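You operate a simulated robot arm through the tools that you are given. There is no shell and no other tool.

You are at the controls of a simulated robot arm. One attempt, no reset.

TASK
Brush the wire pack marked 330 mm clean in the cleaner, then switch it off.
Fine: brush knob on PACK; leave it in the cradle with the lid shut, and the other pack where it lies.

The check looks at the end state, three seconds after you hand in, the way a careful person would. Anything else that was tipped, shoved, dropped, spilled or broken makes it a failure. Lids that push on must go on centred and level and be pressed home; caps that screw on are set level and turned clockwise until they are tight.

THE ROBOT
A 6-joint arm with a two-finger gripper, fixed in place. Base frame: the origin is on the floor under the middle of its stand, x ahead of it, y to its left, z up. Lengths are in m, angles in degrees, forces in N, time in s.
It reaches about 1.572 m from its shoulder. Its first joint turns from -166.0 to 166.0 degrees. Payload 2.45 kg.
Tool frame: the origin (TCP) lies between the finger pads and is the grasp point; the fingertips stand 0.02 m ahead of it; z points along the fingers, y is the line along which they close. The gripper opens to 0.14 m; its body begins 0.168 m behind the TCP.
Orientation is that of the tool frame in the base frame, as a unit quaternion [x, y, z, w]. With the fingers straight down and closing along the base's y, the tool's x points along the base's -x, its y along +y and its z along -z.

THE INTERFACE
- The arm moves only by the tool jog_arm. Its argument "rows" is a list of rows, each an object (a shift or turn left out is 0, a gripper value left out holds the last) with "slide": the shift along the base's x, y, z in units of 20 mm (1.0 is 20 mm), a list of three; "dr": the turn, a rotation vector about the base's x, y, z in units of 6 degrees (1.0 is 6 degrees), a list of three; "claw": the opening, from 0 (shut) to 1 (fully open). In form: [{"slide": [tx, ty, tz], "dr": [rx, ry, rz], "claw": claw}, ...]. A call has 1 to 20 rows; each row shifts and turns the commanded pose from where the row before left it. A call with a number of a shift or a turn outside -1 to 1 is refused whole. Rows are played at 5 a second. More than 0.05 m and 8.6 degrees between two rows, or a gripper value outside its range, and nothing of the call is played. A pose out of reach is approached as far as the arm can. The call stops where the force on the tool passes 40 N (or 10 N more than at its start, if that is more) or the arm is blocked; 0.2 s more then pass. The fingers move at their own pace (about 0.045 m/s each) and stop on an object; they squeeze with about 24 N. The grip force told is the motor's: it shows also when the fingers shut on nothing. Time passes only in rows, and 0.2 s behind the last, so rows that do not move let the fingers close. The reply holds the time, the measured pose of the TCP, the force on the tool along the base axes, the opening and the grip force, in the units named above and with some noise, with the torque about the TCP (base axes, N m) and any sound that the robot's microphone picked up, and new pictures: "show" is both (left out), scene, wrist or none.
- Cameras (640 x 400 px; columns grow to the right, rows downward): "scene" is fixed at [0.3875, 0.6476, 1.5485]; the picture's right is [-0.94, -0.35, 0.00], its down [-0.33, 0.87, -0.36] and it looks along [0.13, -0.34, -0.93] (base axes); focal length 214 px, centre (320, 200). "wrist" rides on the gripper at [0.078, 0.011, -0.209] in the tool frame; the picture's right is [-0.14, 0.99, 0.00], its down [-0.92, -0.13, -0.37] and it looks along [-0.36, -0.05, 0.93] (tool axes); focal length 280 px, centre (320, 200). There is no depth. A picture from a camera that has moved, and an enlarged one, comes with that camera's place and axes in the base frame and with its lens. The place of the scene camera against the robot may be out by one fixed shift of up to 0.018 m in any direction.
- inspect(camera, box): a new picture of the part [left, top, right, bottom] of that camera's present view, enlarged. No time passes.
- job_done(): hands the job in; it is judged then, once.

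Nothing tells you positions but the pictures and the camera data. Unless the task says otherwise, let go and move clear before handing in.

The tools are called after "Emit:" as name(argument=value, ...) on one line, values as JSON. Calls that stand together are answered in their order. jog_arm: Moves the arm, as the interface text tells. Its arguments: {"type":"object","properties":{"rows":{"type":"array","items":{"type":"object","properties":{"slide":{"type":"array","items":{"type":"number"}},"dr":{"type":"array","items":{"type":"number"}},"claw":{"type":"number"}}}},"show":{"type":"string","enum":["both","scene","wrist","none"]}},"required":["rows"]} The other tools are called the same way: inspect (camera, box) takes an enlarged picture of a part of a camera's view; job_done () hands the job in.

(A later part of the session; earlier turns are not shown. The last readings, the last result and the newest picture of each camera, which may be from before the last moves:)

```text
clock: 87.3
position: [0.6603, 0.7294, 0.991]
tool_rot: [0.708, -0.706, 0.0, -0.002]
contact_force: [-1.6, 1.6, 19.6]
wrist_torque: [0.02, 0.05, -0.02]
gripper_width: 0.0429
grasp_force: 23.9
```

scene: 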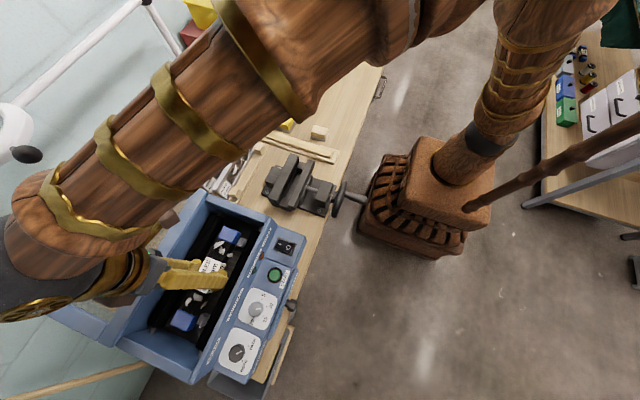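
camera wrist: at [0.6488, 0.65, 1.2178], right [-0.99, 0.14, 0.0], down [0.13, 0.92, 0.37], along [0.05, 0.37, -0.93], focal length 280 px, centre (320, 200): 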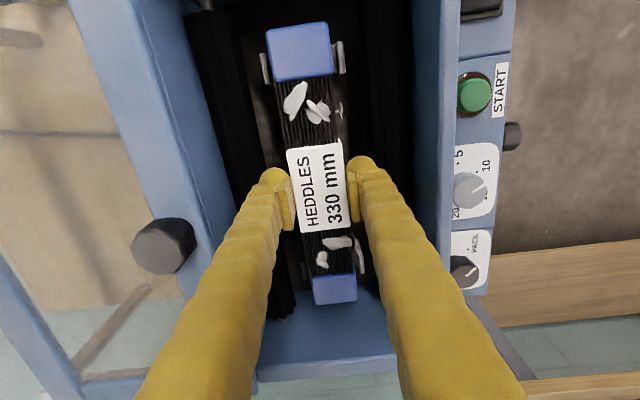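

Contact: +20 N upward at TCP z≈0.991. I'll check whether that's the seats before releasing.

Emit:
inspect(camera="wrist", box=[220, 0, 420, 320])

Emit:
inspect(camera="scene", box=[150, 210, 260, 340])

Emit:
inspect(camera="wrist", box=[250, 10, 370, 90])

Emit:
inspect(camera="wrist", box=[280, 220, 380, 310])

```text
1.25 times, centred on (320, 160) of wrist
camera zoom: at [0.6487, 0.6499, 1.2], right [-0.99, 0.14, 0.0], down [0.13, 0.92, 0.37], along [0.05, 0.37, -0.93], focal length 350 px, centre (320, 250)
```

zoom: 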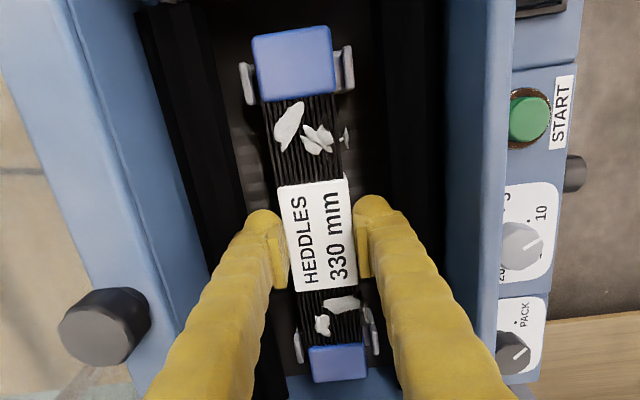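

```text
3.08 times, centred on (205, 275) of scene
camera zoom: at [0.3875, 0.6476, 1.5485], right [-0.94, -0.35, 0.0], down [-0.33, 0.87, -0.36], along [0.13, -0.34, -0.93], focal length 660 px, centre (674, -31)
```

zoom: 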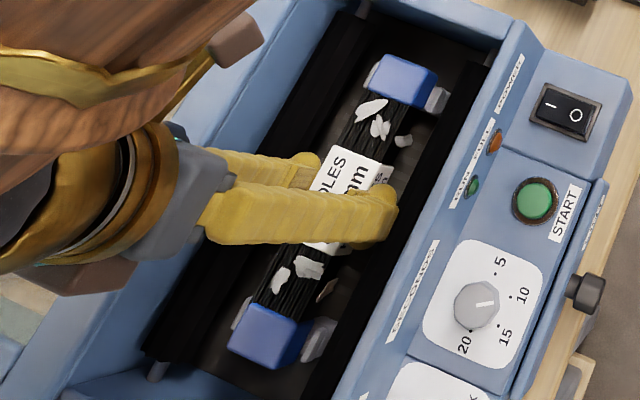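

```text
5.00 times, centred on (310, 50) of wrist
camera zoom: at [0.6487, 0.6499, 1.2], right [-0.99, 0.14, 0.0], down [0.13, 0.92, 0.37], along [0.05, 0.37, -0.93], focal length 1402 px, centre (370, 950)
```

zoom: 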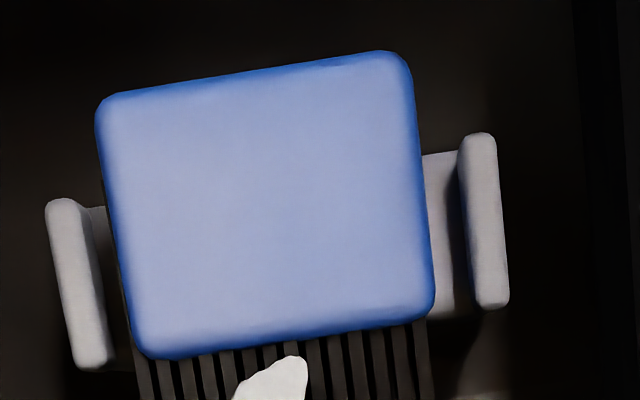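

```text
4.44 times, centred on (330, 265) of wrist
camera zoom: at [0.6487, 0.6499, 1.2], right [-0.99, 0.14, 0.0], down [0.13, 0.92, 0.37], along [0.05, 0.37, -0.93], focal length 1246 px, centre (276, -89)
```

zoom: 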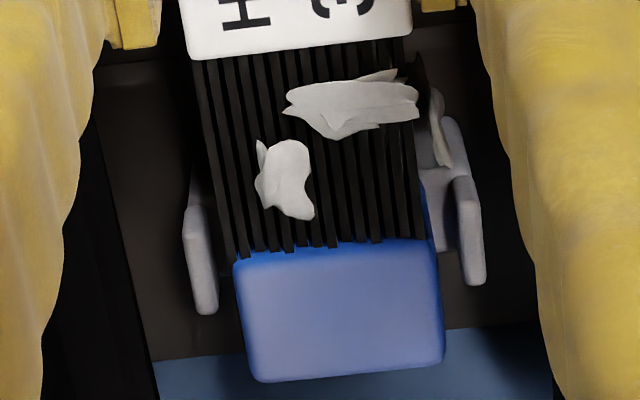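

The pack sits inside the lips at both ends. I'll ease off the pressure slightly, open just a little, and lift away.

Emit:
jog_arm(rows=[{"slide": [0, 0, 0.05]}, {"claw": 0.37}, {"claw": 0.37}, {"claw": 0.37}], show="wrist")

Emit:
inspect(camera="wrist", box=[220, 0, 420, 320])

```text
clock: 88.3
position: [0.6603, 0.7288, 0.9915]
tool_rot: [0.708, -0.706, 0.0, -0.002]
contact_force: [6.2, -3.2, -1.3]
wrist_torque: [-0.02, -0.14, 0.09]
gripper_width: 0.0475
grasp_force: 0.0
camera wrist: at [0.6491, 0.6496, 1.2001], right [-0.99, 0.14, 0.0], down [0.13, 0.92, 0.37], along [0.05, 0.37, -0.93], focal length 280 px, centre (320, 200)
```

wrist: 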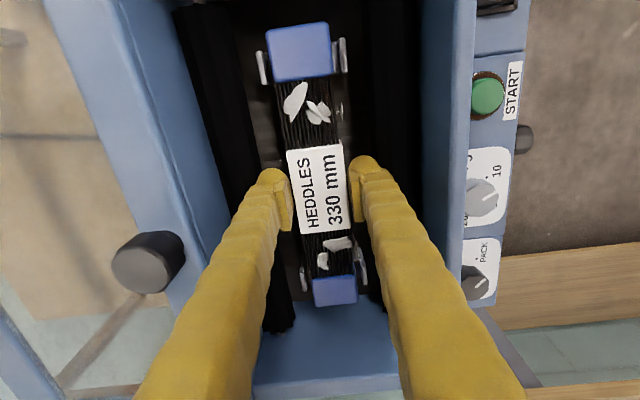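

```text
1.25 times, centred on (320, 160) of wrist
camera zoom: at [0.6491, 0.6496, 1.2001], right [-0.99, 0.14, 0.0], down [0.13, 0.92, 0.37], along [0.05, 0.37, -0.93], focal length 350 px, centre (320, 250)
```

zoom: 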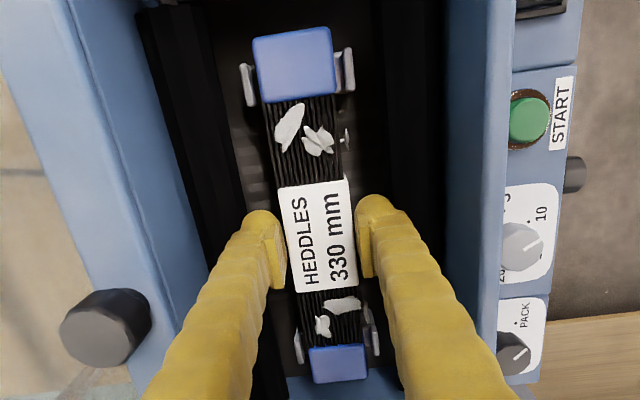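

The fingers have let go (about 2 mm clearance each side) and touch something on opening, probably a roller. I'll lift straight up gently and check that the pack stays.

Emit:
jog_arm(rows=[{"slide": [-0.02, 0, 0.2]}, {"slide": [0, 0, 0.4]}, {"slide": [0, 0, 0.5]}, {"slide": [0, 0, 1]}, {"slide": [0, 0, 1]}, {"slide": [0, 0, 1]}, {"slide": [0, 0, 1]}, {"slide": [0, 0, 1]}], show="both")

Emit:
inspect(camera="wrist", box=[220, 0, 420, 280])

Emit:
inspect(camera="scene", box=[150, 210, 260, 340])

```text
clock: 90.1
position: [0.66, 0.7287, 1.1137]
tool_rot: [-0.707, 0.707, -0.001, 0.002]
contact_force: [-0.8, 0.4, 0.0]
wrist_torque: [-0.02, -0.03, 0.01]
gripper_width: 0.0515
grasp_force: 0.1
camera wrist: at [0.6489, 0.6499, 1.3221], right [-0.99, 0.14, 0.0], down [0.13, 0.92, 0.37], along [0.05, 0.37, -0.93], focal length 280 px, centre (320, 200)
```

scene: 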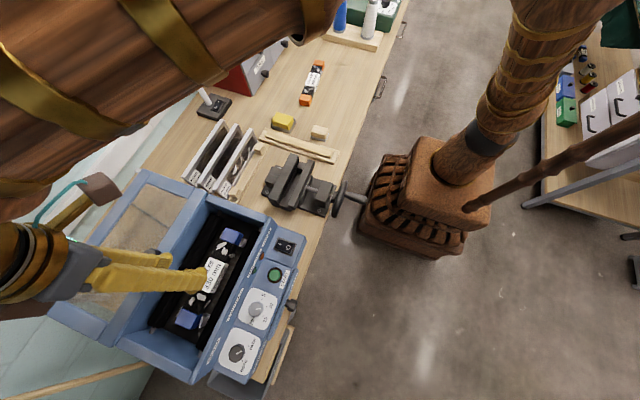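
wrist: 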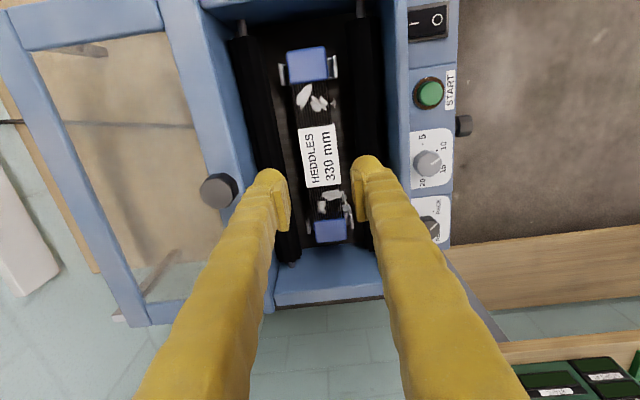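

```text
1.43 times, centred on (320, 140) of wrist
camera zoom: at [0.6489, 0.6499, 1.3221], right [-0.99, 0.14, 0.0], down [0.13, 0.92, 0.37], along [0.05, 0.37, -0.93], focal length 401 px, centre (320, 286)
```

zoom: 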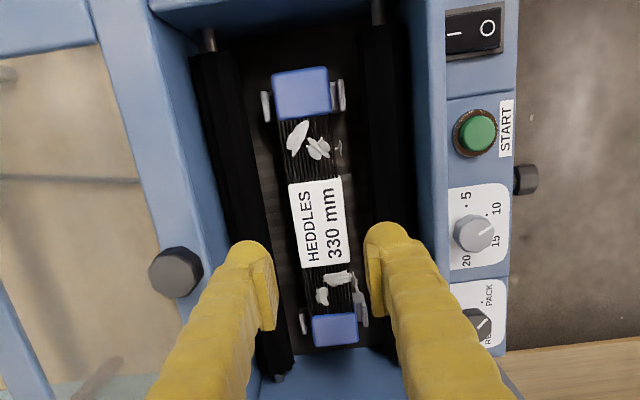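

```text
3.08 times, centred on (205, 275) of scene
camera zoom: at [0.3875, 0.6476, 1.5485], right [-0.94, -0.35, 0.0], down [-0.33, 0.87, -0.36], along [0.13, -0.34, -0.93], focal length 660 px, centre (674, -31)
```

zoom: 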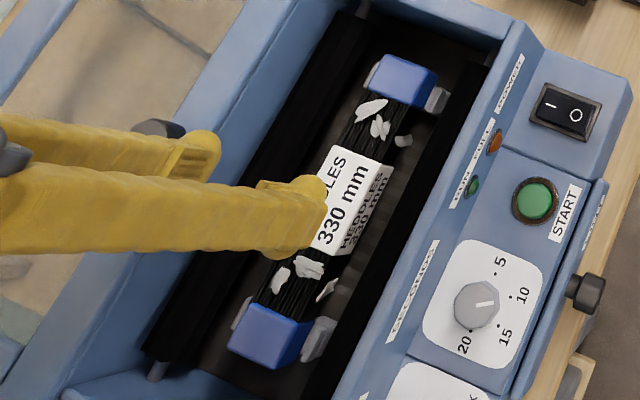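

The pack is lying in the cradle. A closer look at both ends to confirm it's seated between the lips and level.

Emit:
inspect(camera="wrist", box=[270, 35, 350, 95])

Emit:
inspect(camera="wrist", box=[290, 195, 370, 255])

Emit:
inspect(camera="wrist", box=[180, 150, 260, 220])

```text
6.67 times, centred on (310, 65) of wrist
camera zoom: at [0.6489, 0.6499, 1.3221], right [-0.99, 0.14, 0.0], down [0.13, 0.92, 0.37], along [0.05, 0.37, -0.93], focal length 1869 px, centre (387, 1100)
```

zoom: 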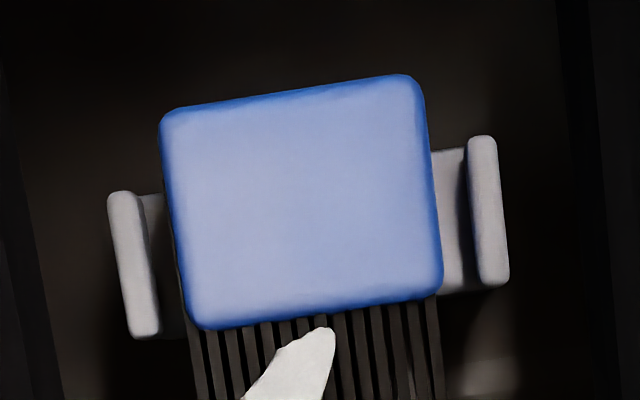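

```text
6.67 times, centred on (330, 225) of wrist
camera zoom: at [0.6489, 0.6499, 1.3221], right [-0.99, 0.14, 0.0], down [0.13, 0.92, 0.37], along [0.05, 0.37, -0.93], focal length 1869 px, centre (253, 33)
```

zoom: 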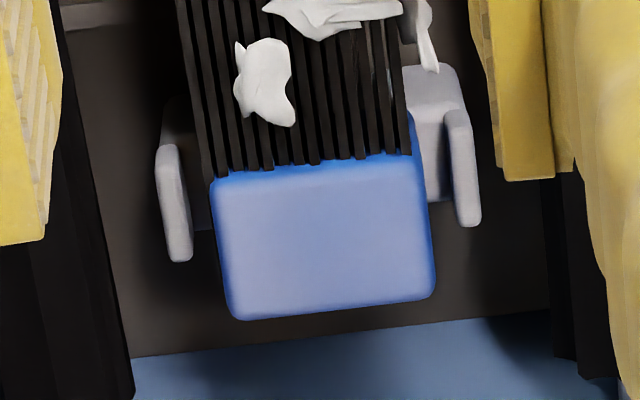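

```text
5.71 times, centred on (220, 185) of wrist
camera zoom: at [0.6489, 0.6499, 1.3221], right [-0.99, 0.14, 0.0], down [0.13, 0.92, 0.37], along [0.05, 0.37, -0.93], focal length 1602 px, centre (891, 286)
```

zoom: 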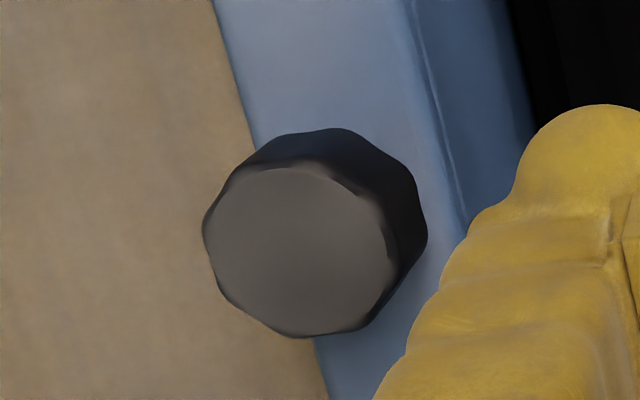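

The pack is properly seated. Next, the lid: its knob's top is at about (0.755, 0.724, 1.083). I'll hover over it with the fingers open to straddle it.

Emit:
jog_arm(rows=[{"slide": [0, 0, 1], "claw": 0.55}, {"slide": [0, 0, 1]}, {"slide": [0.7, -0.03, 0]}, {"slide": [0.7, -0.03, 0]}, {"slide": [0.7, -0.03, 0]}, {"slide": [0.7, -0.03, 0]}, {"slide": [0.7, -0.03, 0]}, {"slide": [0.7, -0.03, 0]}, {"slide": [0.55, -0.05, 0]}, {}], show="both")

Emit:
inspect(camera="wrist", box=[240, 90, 400, 230])

```text
clock: 92.3
position: [0.754, 0.7249, 1.1532]
tool_rot: [0.708, -0.706, 0.001, -0.002]
contact_force: [-0.1, -0.1, -0.9]
wrist_torque: [0.01, -0.01, -0.03]
gripper_width: 0.0771
grasp_force: 0.0
camera wrist: at [0.7435, 0.6452, 1.3619], right [-0.99, 0.14, 0.0], down [0.13, 0.92, 0.37], along [0.05, 0.37, -0.93], focal length 280 px, centre (320, 200)
```

scene: 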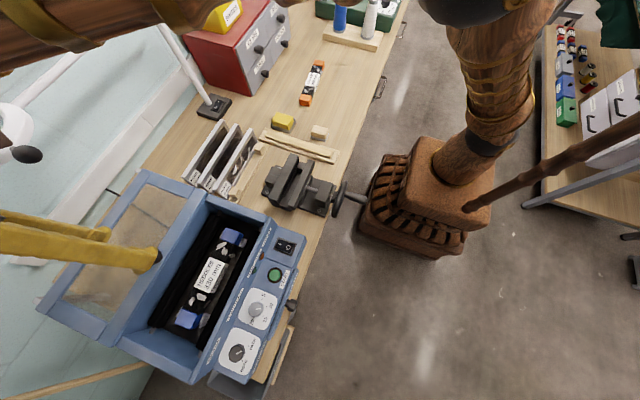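
wrist: 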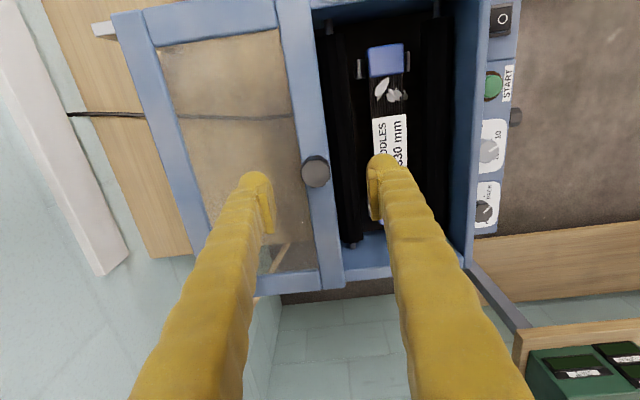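

```text
2.86 times, centred on (320, 160) of wrist
camera zoom: at [0.7435, 0.6452, 1.3619], right [-0.99, 0.14, 0.0], down [0.13, 0.92, 0.37], along [0.05, 0.37, -0.93], focal length 801 px, centre (320, 314)
```

zoom: 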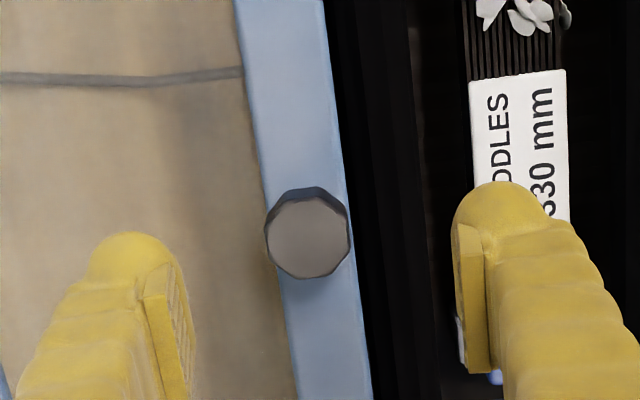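

Emit:
jog_arm(rows=[{"slide": [0.23, 0.08, -0.7]}, {"slide": [0, 0, -0.9]}, {"slide": [0, 0, -0.9]}, {"slide": [0, 0, -0.9]}, {"slide": [0, 0, -0.7]}, {}], show="wrist")

Emit:
inspect(camera="wrist", box=[240, 90, 400, 230])

```text
clock: 93.7
position: [0.7586, 0.7265, 1.0715]
tool_rot: [-0.707, 0.707, -0.001, 0.001]
contact_force: [0.1, 0.2, 0.1]
wrist_torque: [-0.02, -0.01, 0.0]
gripper_width: 0.077
grasp_force: 0.1
camera wrist: at [0.7483, 0.6471, 1.2803], right [-0.99, 0.14, 0.0], down [0.13, 0.92, 0.37], along [0.05, 0.37, -0.93], focal length 280 px, centre (320, 200)
```

wrist: 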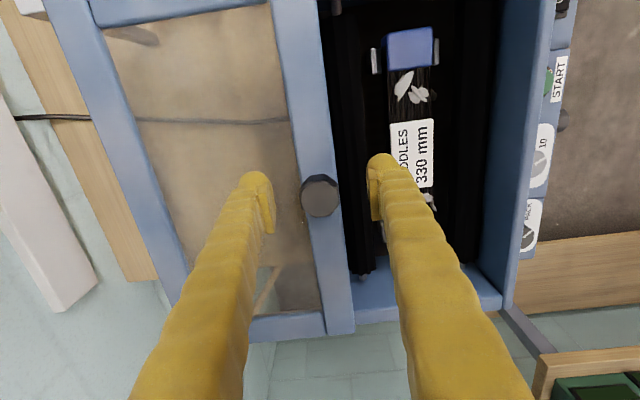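

```text
2.86 times, centred on (320, 160) of wrist
camera zoom: at [0.7483, 0.6471, 1.2803], right [-0.99, 0.14, 0.0], down [0.13, 0.92, 0.37], along [0.05, 0.37, -0.93], focal length 801 px, centre (320, 314)
```

zoom: 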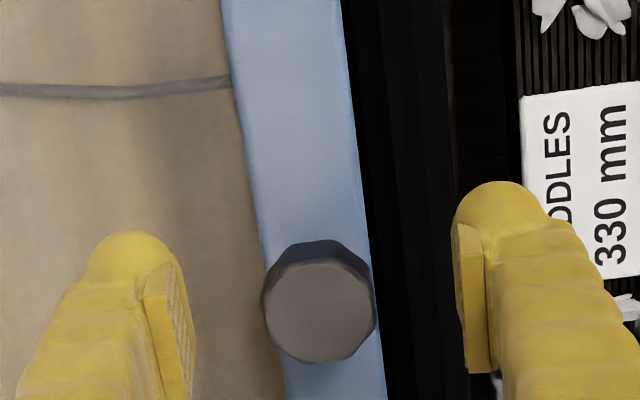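

The knob is centred between the fingers. I'll close on it and slide the lid toward me (-x).

Emit:
jog_arm(rows=[{"claw": 0}, {"claw": 0}, {"claw": 0}, {"claw": 0}, {"slide": [-0.25, 0, 0]}, {"slide": [-0.5, 0, 0]}, {"slide": [-0.5, 0, 0]}], show="wrist")

```text
clock: 95.3
position: [0.7344, 0.7263, 1.0712]
tool_rot: [0.708, -0.707, 0.0, -0.002]
contact_force: [-1.1, 0.7, 2.7]
wrist_torque: [-0.28, 0.12, 0.01]
gripper_width: 0.0317
grasp_force: 45.2
camera wrist: at [0.7228, 0.6472, 1.2804], right [-0.99, 0.14, 0.0], down [0.13, 0.92, 0.37], along [0.05, 0.37, -0.93], focal length 280 px, centre (320, 200)
```

wrist: 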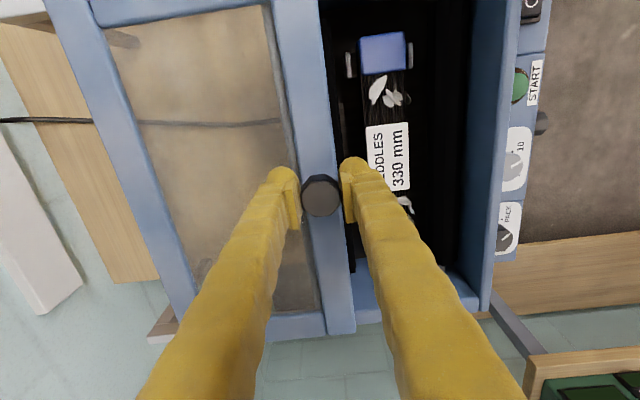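

The lid slides freely with the knob. Continuing most of the way.

Emit:
jog_arm(rows=[{"slide": [-0.7, 0, 0]}, {"slide": [-0.7, 0, 0]}, {"slide": [-0.7, 0, 0]}, {"slide": [-0.7, 0, 0]}, {"slide": [-0.7, 0, 0]}, {"slide": [-0.7, 0, 0]}, {"slide": [-0.7, 0, 0]}, {"slide": [-0.7, 0, 0]}, {"slide": [-0.7, 0, 0]}], show="both")

```text
clock: 97.3
position: [0.6076, 0.7265, 1.0711]
tool_rot: [0.708, -0.707, 0.001, -0.002]
contact_force: [-1.1, 6.5, 0.4]
wrist_torque: [-0.12, 0.05, 0.0]
gripper_width: 0.0317
grasp_force: 44.8
camera wrist: at [0.5964, 0.6471, 1.2804], right [-0.99, 0.14, 0.0], down [0.13, 0.92, 0.37], along [0.05, 0.37, -0.93], focal length 280 px, centre (320, 200)
```

scene: 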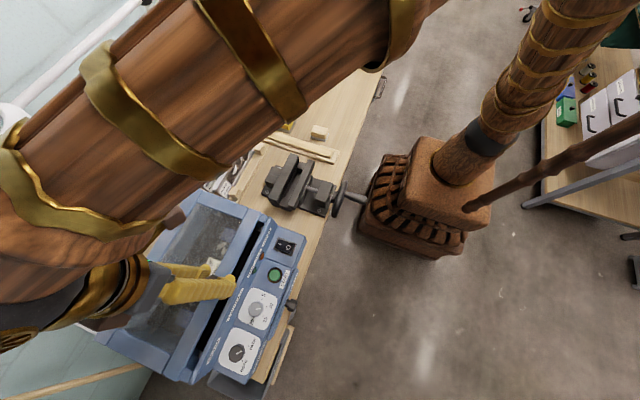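
wrist: 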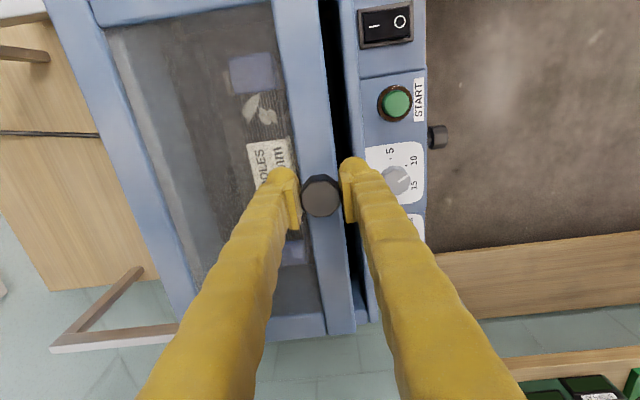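

Only a narrow gap remains at the front. I'll finish in small steps until it meets its stop.

Emit:
jog_arm(rows=[{"slide": [-0.25, 0, 0]}, {"slide": [-0.25, 0, 0]}, {"slide": [-0.2, 0, 0]}, {"slide": [-0.2, 0, 0]}, {"slide": [-0.1, 0, 0]}, {"slide": [-0.1, 0, 0]}, {"slide": [-0.1, 0, 0]}, {"slide": [-0.1, 0, 0]}], show="wrist")

Emit:
inspect(camera="wrist", box=[270, 0, 400, 220])

```text
clock: 99.1
position: [0.5822, 0.7266, 1.0701]
tool_rot: [-0.707, 0.707, -0.001, 0.001]
contact_force: [-1.9, 3.8, 7.6]
wrist_torque: [0.03, 0.0, 0.02]
gripper_width: 0.0316
grasp_force: 45.2
camera wrist: at [0.5705, 0.647, 1.2804], right [-0.99, 0.14, 0.0], down [0.13, 0.92, 0.37], along [0.05, 0.37, -0.93], focal length 280 px, centre (320, 200)
```

wrist: 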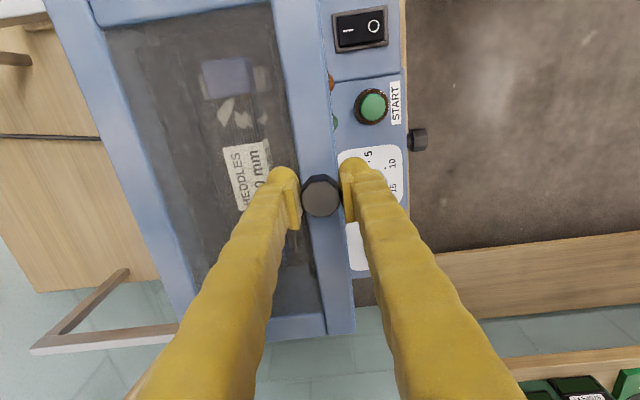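

```text
1.82 times, centred on (335, 110) of wrist
camera zoom: at [0.5705, 0.647, 1.2804], right [-0.99, 0.14, 0.0], down [0.13, 0.92, 0.37], along [0.05, 0.37, -0.93], focal length 510 px, centre (293, 364)
```

zoom: 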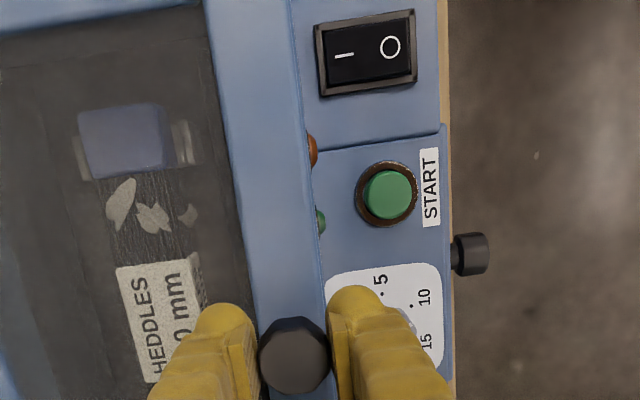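

Emit:
jog_arm(rows=[{"slide": [-0.1, 0, 0]}, {"slide": [-0.1, 0, 0]}, {"slide": [-0.1, 0, 0]}, {"slide": [-0.1, 0, 0]}], show="both")

Emit:
inspect(camera="scene", box=[80, 190, 320, 400])

```text
clock: 99.8
position: [0.5802, 0.7252, 1.0715]
tool_rot: [0.707, -0.707, 0.002, -0.004]
contact_force: [4.7, 2.7, -1.1]
wrist_torque: [0.01, -0.07, -0.04]
gripper_width: 0.0317
grasp_force: 44.8
stopped in row 3: the force on the tool passed its limit at 45 N (the readings are from after the stop); the commanded pose is now the measured one
camera wrist: at [0.5679, 0.6465, 1.2801], right [-0.99, 0.14, -0.01], down [0.13, 0.92, 0.37], along [0.06, 0.37, -0.93], focal length 280 px, centre (320, 200)
```

scene: 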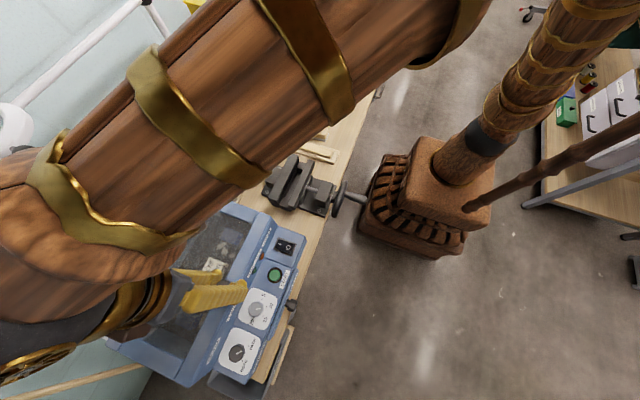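
wrist: 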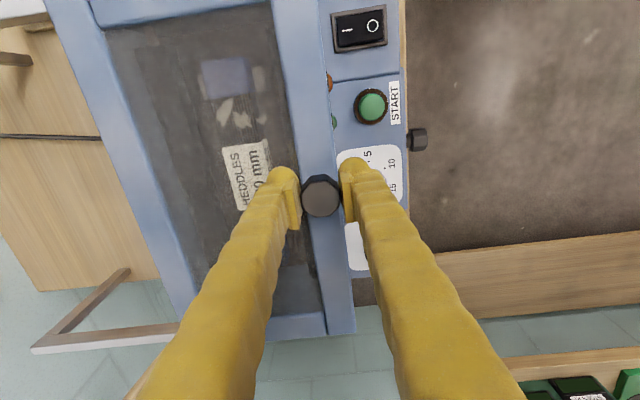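

```text
1.90 times, centred on (200, 295) of scene
camera zoom: at [0.3875, 0.6476, 1.5485], right [-0.94, -0.35, 0.0], down [-0.33, 0.87, -0.36], along [0.13, -0.34, -0.93], focal length 408 px, centre (549, 19)
```

zoom: 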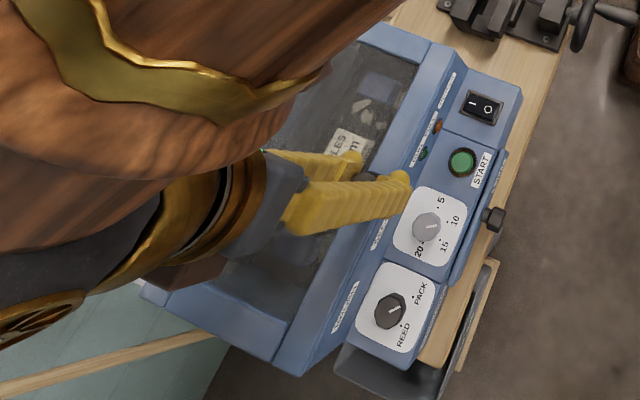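

The lid hit its closing stop. I'll release the knob, rise, and hover with one fingertip above START.

Emit:
jog_arm(rows=[{"claw": 0.57}, {"claw": 0.57}, {"claw": 0.57}, {"claw": 0.57}, {"slide": [0, 0, 1]}, {"slide": [0, 0, 1]}, {"slide": [0, 0, 1]}, {"slide": [0, 0, 1]}, {"slide": [-1, -0.45, 0]}, {"slide": [-1, -0.45, 0]}, {"slide": [-1, -0.45, 0]}, {"slide": [-1, -0.45, 0]}, {"slide": [-1, -0.45, 0]}, {"slide": [-1, -0.4, 0]}, {}], show="both")

Emit:
inspect(camera="wrist", box=[200, 60, 400, 220])

Emit:
inspect(camera="scene", box=[80, 190, 320, 400])

```text
clock: 103.0
position: [0.4598, 0.6724, 1.1514]
tool_rot: [-0.707, 0.707, -0.001, 0.004]
contact_force: [0.0, -0.2, 0.7]
wrist_torque: [0.05, 0.0, 0.0]
gripper_width: 0.0793
grasp_force: 0.1
camera wrist: at [0.4477, 0.5929, 1.36], right [-0.99, 0.14, -0.01], down [0.13, 0.92, 0.37], along [0.06, 0.37, -0.93], focal length 280 px, centre (320, 200)
```

scene: 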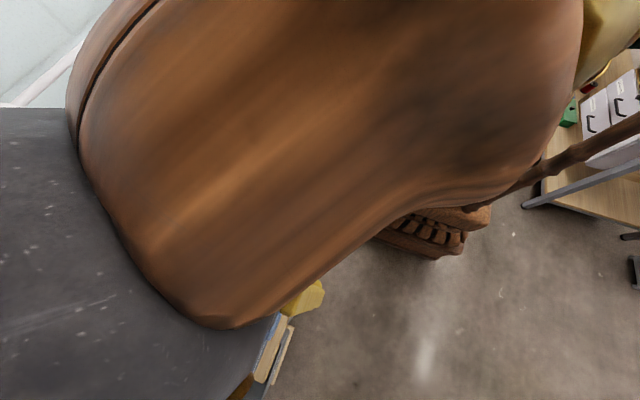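
wrist: 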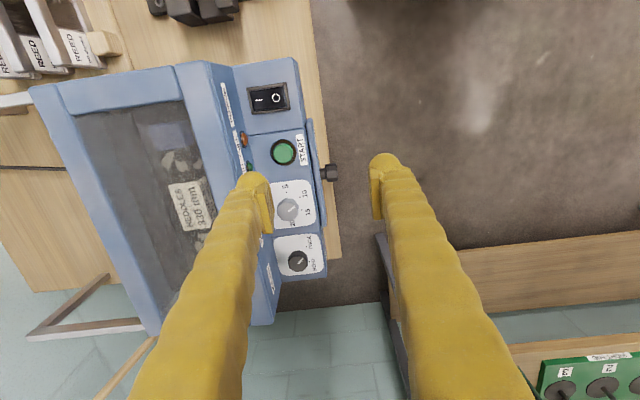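

```text
2.50 times, centred on (300, 140) of wrist
camera zoom: at [0.4477, 0.5929, 1.36], right [-0.99, 0.14, -0.01], down [0.13, 0.92, 0.37], along [0.06, 0.37, -0.93], focal length 701 px, centre (370, 350)
```

zoom: 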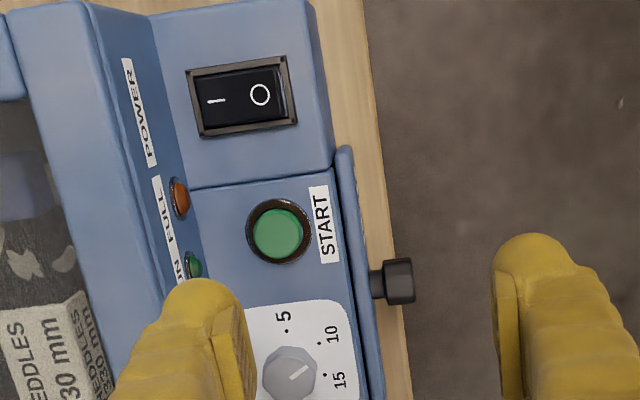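

```text
1.90 times, centred on (200, 295) of scene
camera zoom: at [0.3875, 0.6476, 1.5485], right [-0.94, -0.35, 0.0], down [-0.33, 0.87, -0.36], along [0.13, -0.34, -0.93], focal length 408 px, centre (549, 19)
```

zoom: 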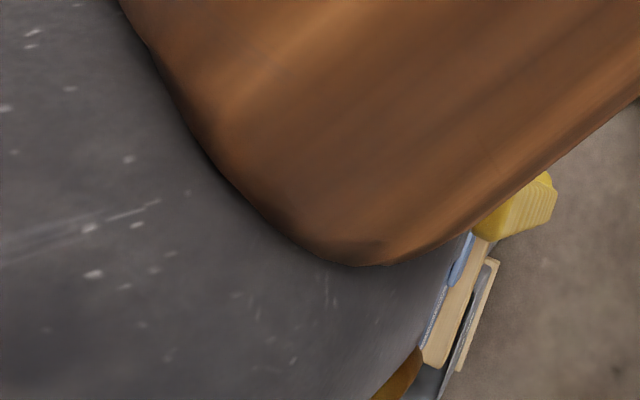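

START is at about (0.516, 0.671), under my left fingertip; the power rocker shows "I" pressed. I'll descend close to it.

Emit:
jog_arm(rows=[{"slide": [-0.05, -0.05, -1]}, {"slide": [0, 0, -1]}, {"slide": [0, 0, -1]}, {"slide": [0, 0, -1]}, {"slide": [0, 0, -1]}, {"slide": [0, 0, -1]}, {"slide": [0, 0, -1]}, {"slide": [0, 0, -0.6]}, {}], show="wrist")

Emit:
inspect(camera="wrist", box=[200, 100, 360, 230])

```text
clock: 105.0
position: [0.459, 0.6715, 0.9994]
tool_rot: [-0.707, 0.707, -0.001, 0.003]
contact_force: [-0.3, -0.4, 0.3]
wrist_torque: [0.01, -0.01, 0.01]
gripper_width: 0.0797
grasp_force: 0.1
camera wrist: at [0.4473, 0.5924, 1.2086], right [-0.99, 0.14, -0.01], down [0.13, 0.92, 0.37], along [0.06, 0.37, -0.93], focal length 280 px, centre (320, 200)
```

wrist: 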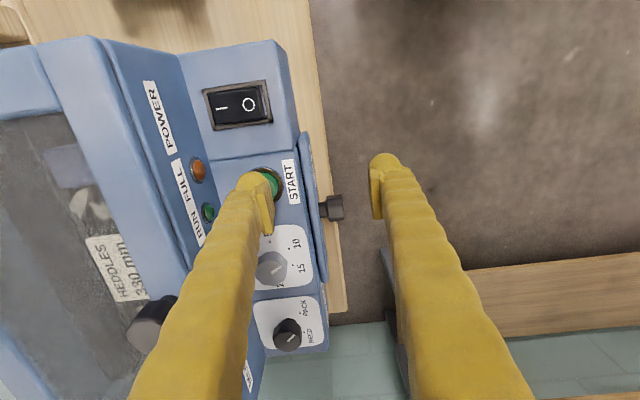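

```text
3.08 times, centred on (280, 165) of wrist
camera zoom: at [0.4473, 0.5924, 1.2086], right [-0.99, 0.14, -0.01], down [0.13, 0.92, 0.37], along [0.06, 0.37, -0.93], focal length 863 px, centre (443, 308)
```

zoom: 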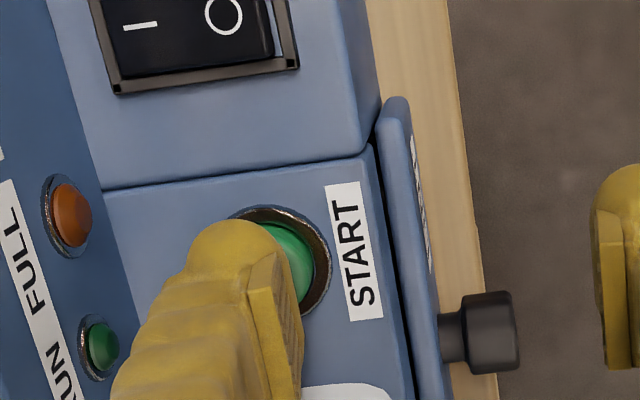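

Emit:
jog_arm(rows=[{"slide": [-0.15, -0.03, -0.2]}, {"slide": [0, 0, -0.2]}, {"slide": [0, 0, -0.1]}, {"slide": [0, 0, -0.1]}, {"slide": [0, 0, -0.1]}], show="none")

```text
clock: 106.2
position: [0.4563, 0.6711, 0.986]
tool_rot: [-0.707, 0.707, -0.001, 0.004]
contact_force: [-0.5, -0.4, 0.7]
wrist_torque: [0.01, -0.02, -0.01]
gripper_width: 0.08
grasp_force: 0.0
```

Emit:
jog_arm(rows=[{"slide": [0, 0, -0.1]}, {"slide": [0, 0, -0.1]}, {"slide": [0, 0, -0.1]}, {"slide": [0, 0, -0.1]}, {"slide": [0, 0, -0.1]}], show="wrist")

Emit:
inspect(camera="wrist", box=[140, 100, 300, 230])

```text
clock: 107.5
position: [0.4563, 0.6707, 0.9742]
tool_rot: [-0.707, 0.707, -0.002, 0.003]
contact_force: [0.6, 0.2, -0.3]
wrist_torque: [-0.01, 0.03, 0.0]
gripper_width: 0.0802
grasp_force: 0.1
camera wrist: at [0.4435, 0.5915, 1.1842], right [-0.99, 0.14, -0.01], down [0.13, 0.92, 0.37], along [0.06, 0.37, -0.93], focal length 280 px, centre (320, 200)
```

wrist: 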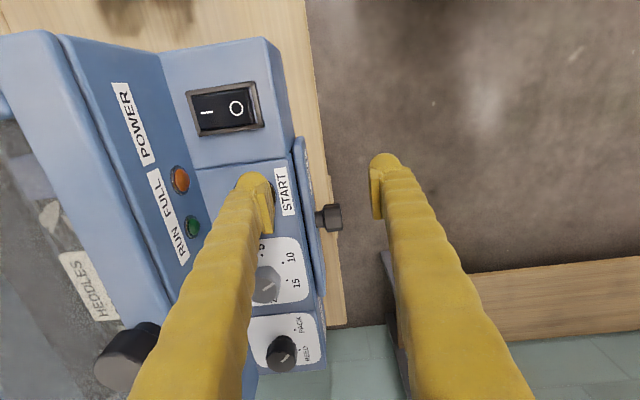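

```text
3.08 times, centred on (220, 165) of wrist
camera zoom: at [0.4435, 0.5915, 1.1842], right [-0.99, 0.14, -0.01], down [0.13, 0.92, 0.37], along [0.06, 0.37, -0.93], focal length 863 px, centre (628, 308)
```

zoom: 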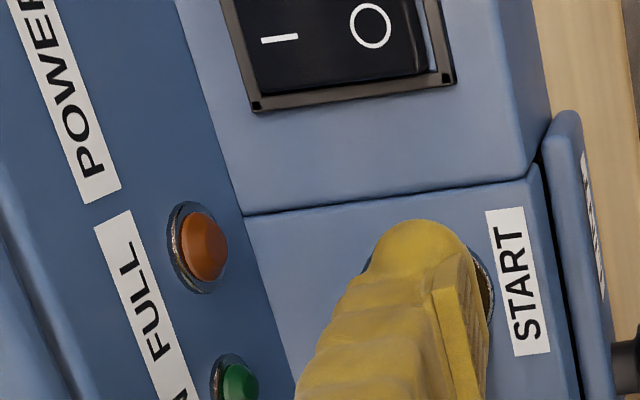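

Emit:
jog_arm(rows=[{"slide": [0, 0, -0.05]}, {"slide": [0, 0, -0.05]}, {"slide": [0, 0, -0.05]}, {"slide": [0, 0, -0.05]}], show="wrist")

Emit:
inspect(camera="wrist", box=[140, 100, 300, 230])

```text
clock: 108.5
position: [0.4548, 0.6711, 0.9712]
tool_rot: [0.707, -0.707, 0.001, -0.003]
contact_force: [0.0, 1.1, 2.4]
wrist_torque: [0.04, -0.11, -0.02]
gripper_width: 0.0801
grasp_force: 0.1
heard: click
camera wrist: at [0.4434, 0.5916, 1.1803], right [-0.99, 0.14, -0.01], down [0.13, 0.92, 0.37], along [0.06, 0.37, -0.93], focal length 280 px, centre (320, 200)
```

wrist: 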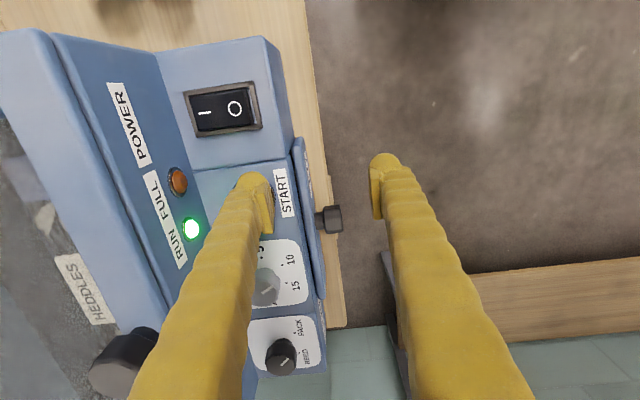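

```text
3.08 times, centred on (220, 165) of wrist
camera zoom: at [0.4434, 0.5916, 1.1803], right [-0.99, 0.14, -0.01], down [0.13, 0.92, 0.37], along [0.06, 0.37, -0.93], focal length 863 px, centre (628, 308)
```

zoom: 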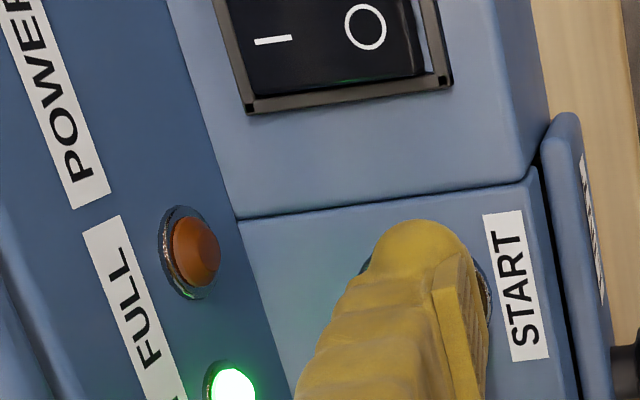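

A click, and the green RUN lamp is lit: it's brushing. I'll lift the finger off and wait out the 10-second run while watching.

Emit:
jog_arm(rows=[{"slide": [0, 0, 0.5]}, {"slide": [0, 0, 1]}, {"slide": [0, 0, 1]}, {"slide": [0, 0, 1]}, {"slide": [0, 0, 1]}, {"slide": [0, 0, 1]}, {"slide": [0, 0, 1]}, {}, {}, {}, {}, {}, {}, {}, {}, {}, {}, {}, {}, {}], show="wrist")

Emit:
inspect(camera="wrist", box=[80, 60, 340, 280])

```text
clock: 112.7
position: [0.4566, 0.6709, 1.0998]
tool_rot: [-0.707, 0.707, -0.001, 0.003]
contact_force: [0.6, 0.0, 0.7]
wrist_torque: [0.0, 0.0, -0.02]
gripper_width: 0.0796
grasp_force: 0.1
camera wrist: at [0.4433, 0.5919, 1.3094], right [-0.99, 0.14, -0.01], down [0.13, 0.92, 0.37], along [0.06, 0.37, -0.93], focal length 280 px, centre (320, 200)
```

wrist: 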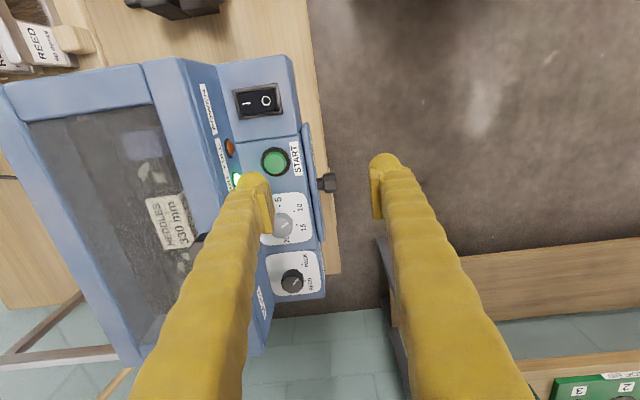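

```text
1.82 times, centred on (210, 170) of wrist
camera zoom: at [0.4433, 0.5919, 1.3094], right [-0.99, 0.14, -0.01], down [0.13, 0.92, 0.37], along [0.06, 0.37, -0.93], focal length 510 px, centre (520, 254)
```

zoom: 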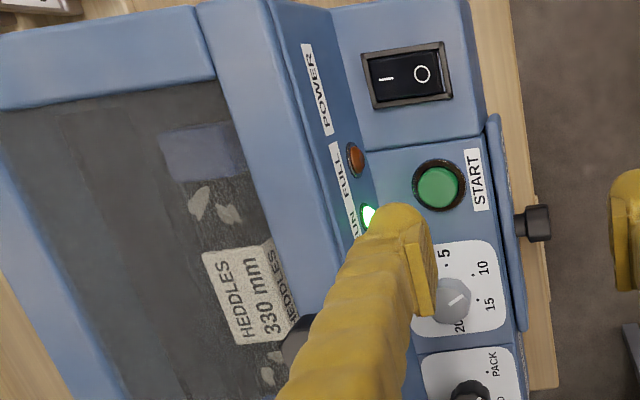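

Emit:
jog_arm(rows=[{"slide": [-1, 0, 0]}, {"slide": [-1, 0, 0]}, {}, {}, {}, {}, {}, {}, {}, {}, {}, {}, {}, {}, {}, {}, {}, {}, {}, {}], show="none")

Emit:
jog_arm(rows=[{}, {}, {}, {}, {}, {}, {}, {}, {}, {}], show="wrist")

Emit:
inspect(camera="wrist", box=[60, 60, 320, 280])

```text
clock: 116.8
position: [0.4157, 0.6718, 1.1006]
tool_rot: [0.708, -0.707, 0.001, -0.004]
contact_force: [-0.6, 0.2, 0.4]
wrist_torque: [0.02, -0.03, 0.04]
gripper_width: 0.0799
grasp_force: 0.0
```

```text
clock: 119.0
position: [0.414, 0.6712, 1.1]
tool_rot: [0.707, -0.707, 0.001, -0.003]
contact_force: [-0.4, -0.2, 0.0]
wrist_torque: [-0.03, 0.02, -0.01]
gripper_width: 0.0796
grasp_force: 0.1
camera wrist: at [0.4036, 0.5919, 1.3098], right [-0.99, 0.14, -0.01], down [0.13, 0.92, 0.37], along [0.06, 0.37, -0.93], focal length 280 px, centre (320, 200)
```

wrist: 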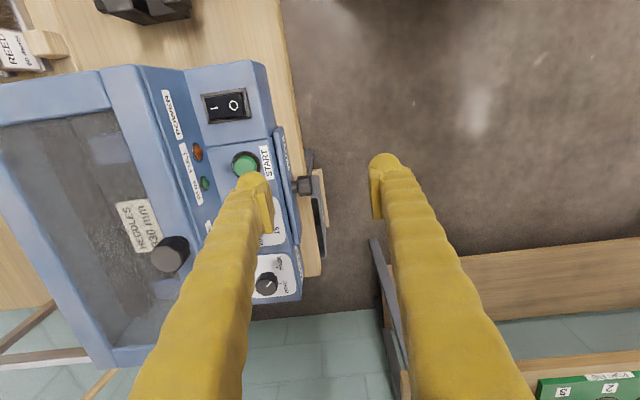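

```text
1.82 times, centred on (190, 170) of wrist
camera zoom: at [0.4036, 0.5919, 1.3098], right [-0.99, 0.14, -0.01], down [0.13, 0.92, 0.37], along [0.06, 0.37, -0.93], focal length 510 px, centre (556, 254)
```

zoom: 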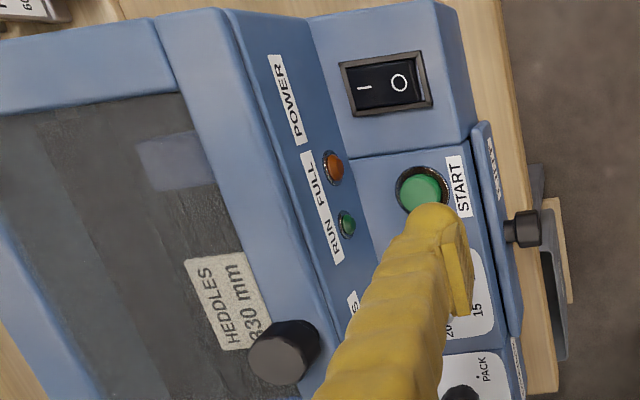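

RUN has gone out and the lint is gone from the visible half. I'll check the other half and the FULL lamp.

Emit:
inspect(camera="wrist", box=[170, 130, 230, 200])

Emit:
jog_arm(rows=[{"slide": [-0.5, -1, 1]}, {"slide": [-0.5, -1, 1]}, {"slide": [-0.5, -1, 1]}, {"slide": [0, -1, 1]}, {"slide": [0, -1, 1]}], show="both")

Emit:
inspect(camera="wrist", box=[60, 80, 320, 340])

```text
5.71 times, centred on (200, 165) of wrist
camera zoom: at [0.4036, 0.5919, 1.3098], right [-0.99, 0.14, -0.01], down [0.13, 0.92, 0.37], along [0.06, 0.37, -0.93], focal length 1602 px, centre (1006, 400)
```

zoom: 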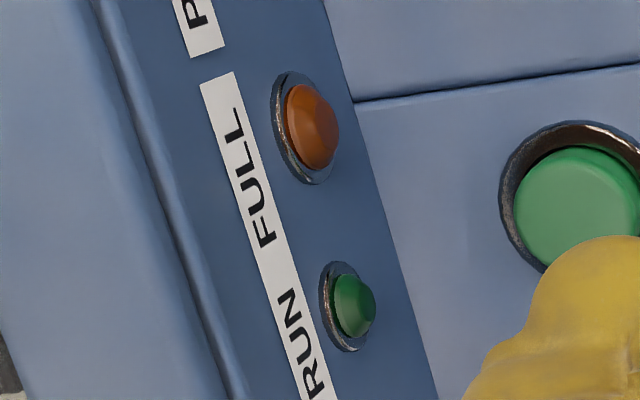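

```text
clock: 120.2
position: [0.3858, 0.5717, 1.2009]
tool_rot: [0.708, -0.707, 0.001, -0.004]
contact_force: [0.0, 0.4, -0.4]
wrist_torque: [-0.01, -0.01, 0.0]
gripper_width: 0.08
grasp_force: 0.1
camera wrist: at [0.3731, 0.4921, 1.4108], right [-0.99, 0.14, -0.01], down [0.12, 0.92, 0.37], along [0.06, 0.37, -0.93], focal length 280 px, centre (320, 200)
```

scene: 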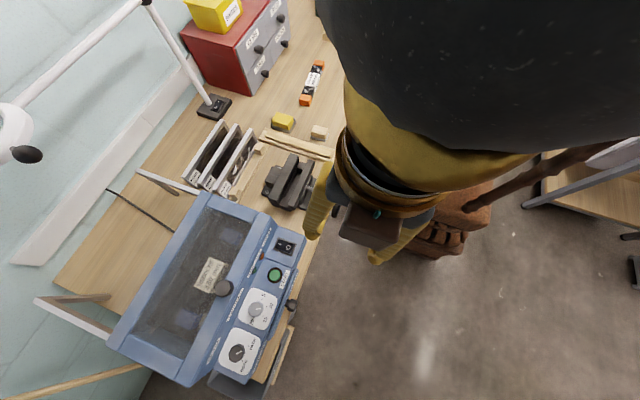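
wrist: 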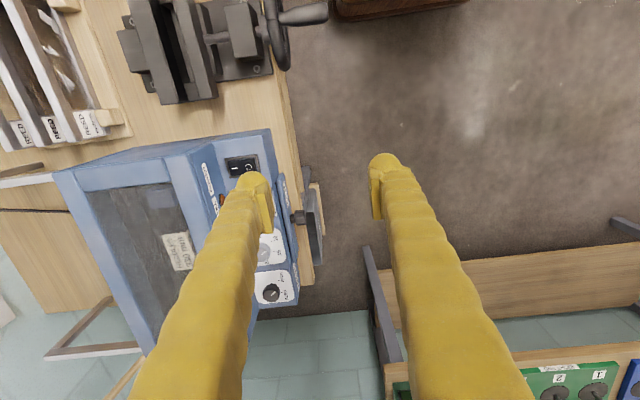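

```text
1.54 times, centred on (190, 210) of wrist
camera zoom: at [0.3731, 0.4921, 1.4108], right [-0.99, 0.14, -0.01], down [0.12, 0.92, 0.37], along [0.06, 0.37, -0.93], focal length 431 px, centre (520, 185)
```

zoom: 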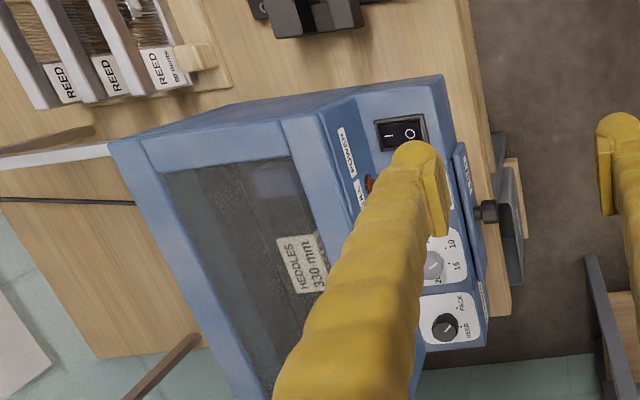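

Scene camera has a clear view of the cleaner now, so I'll zoom in on the pack through the glass before switching off.

Emit:
inspect(camera="scene", box=[150, 190, 260, 340])

Emit:
inspect(camera="scene", box=[210, 225, 310, 385])

Emit:
inspect(camera="scene", box=[170, 205, 240, 260])

Emit:
inspect(camera="scene", box=[150, 280, 230, 360])

```text
2.67 times, centred on (205, 265) of scene
camera zoom: at [0.3875, 0.6476, 1.5485], right [-0.94, -0.35, 0.0], down [-0.33, 0.87, -0.36], along [0.13, -0.34, -0.93], focal length 572 px, centre (627, 27)
```

zoom: 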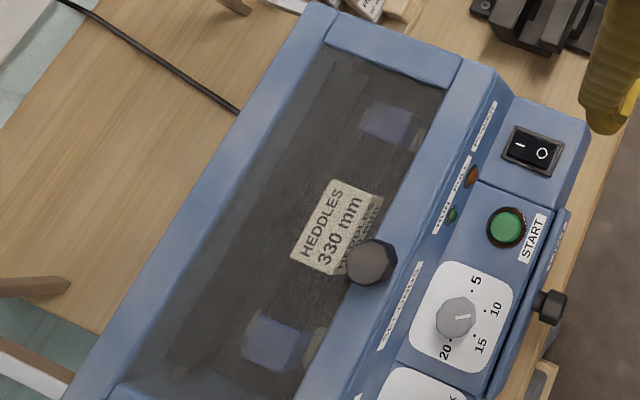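

```text
2.50 times, centred on (260, 305) of scene
camera zoom: at [0.3875, 0.6476, 1.5485], right [-0.94, -0.35, 0.0], down [-0.33, 0.87, -0.36], along [0.13, -0.34, -0.93], focal length 536 px, centre (470, -62)
```

zoom: 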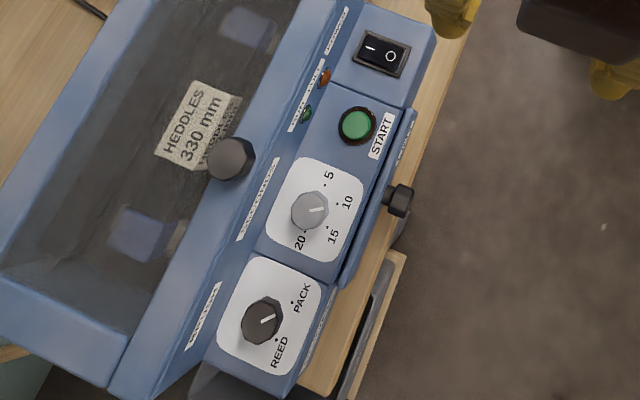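

```text
7.27 times, centred on (205, 232) of scene
camera zoom: at [0.3875, 0.6476, 1.5485], right [-0.94, -0.35, 0.0], down [-0.33, 0.87, -0.36], along [0.13, -0.34, -0.93], focal length 1560 px, centre (1156, -36)
```

zoom: 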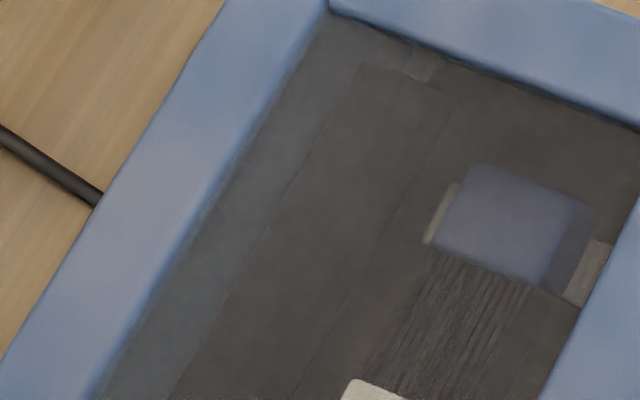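

```text
5.00 times, centred on (190, 320) of scene
camera zoom: at [0.3875, 0.6476, 1.5485], right [-0.94, -0.35, 0.0], down [-0.33, 0.87, -0.36], along [0.13, -0.34, -0.93], focal length 1072 px, centre (970, -400)
```

zoom: 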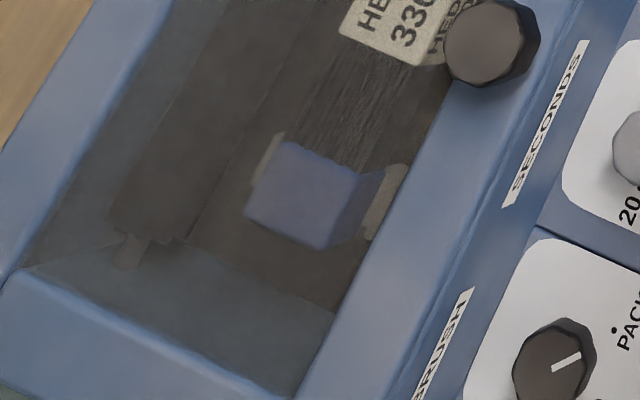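

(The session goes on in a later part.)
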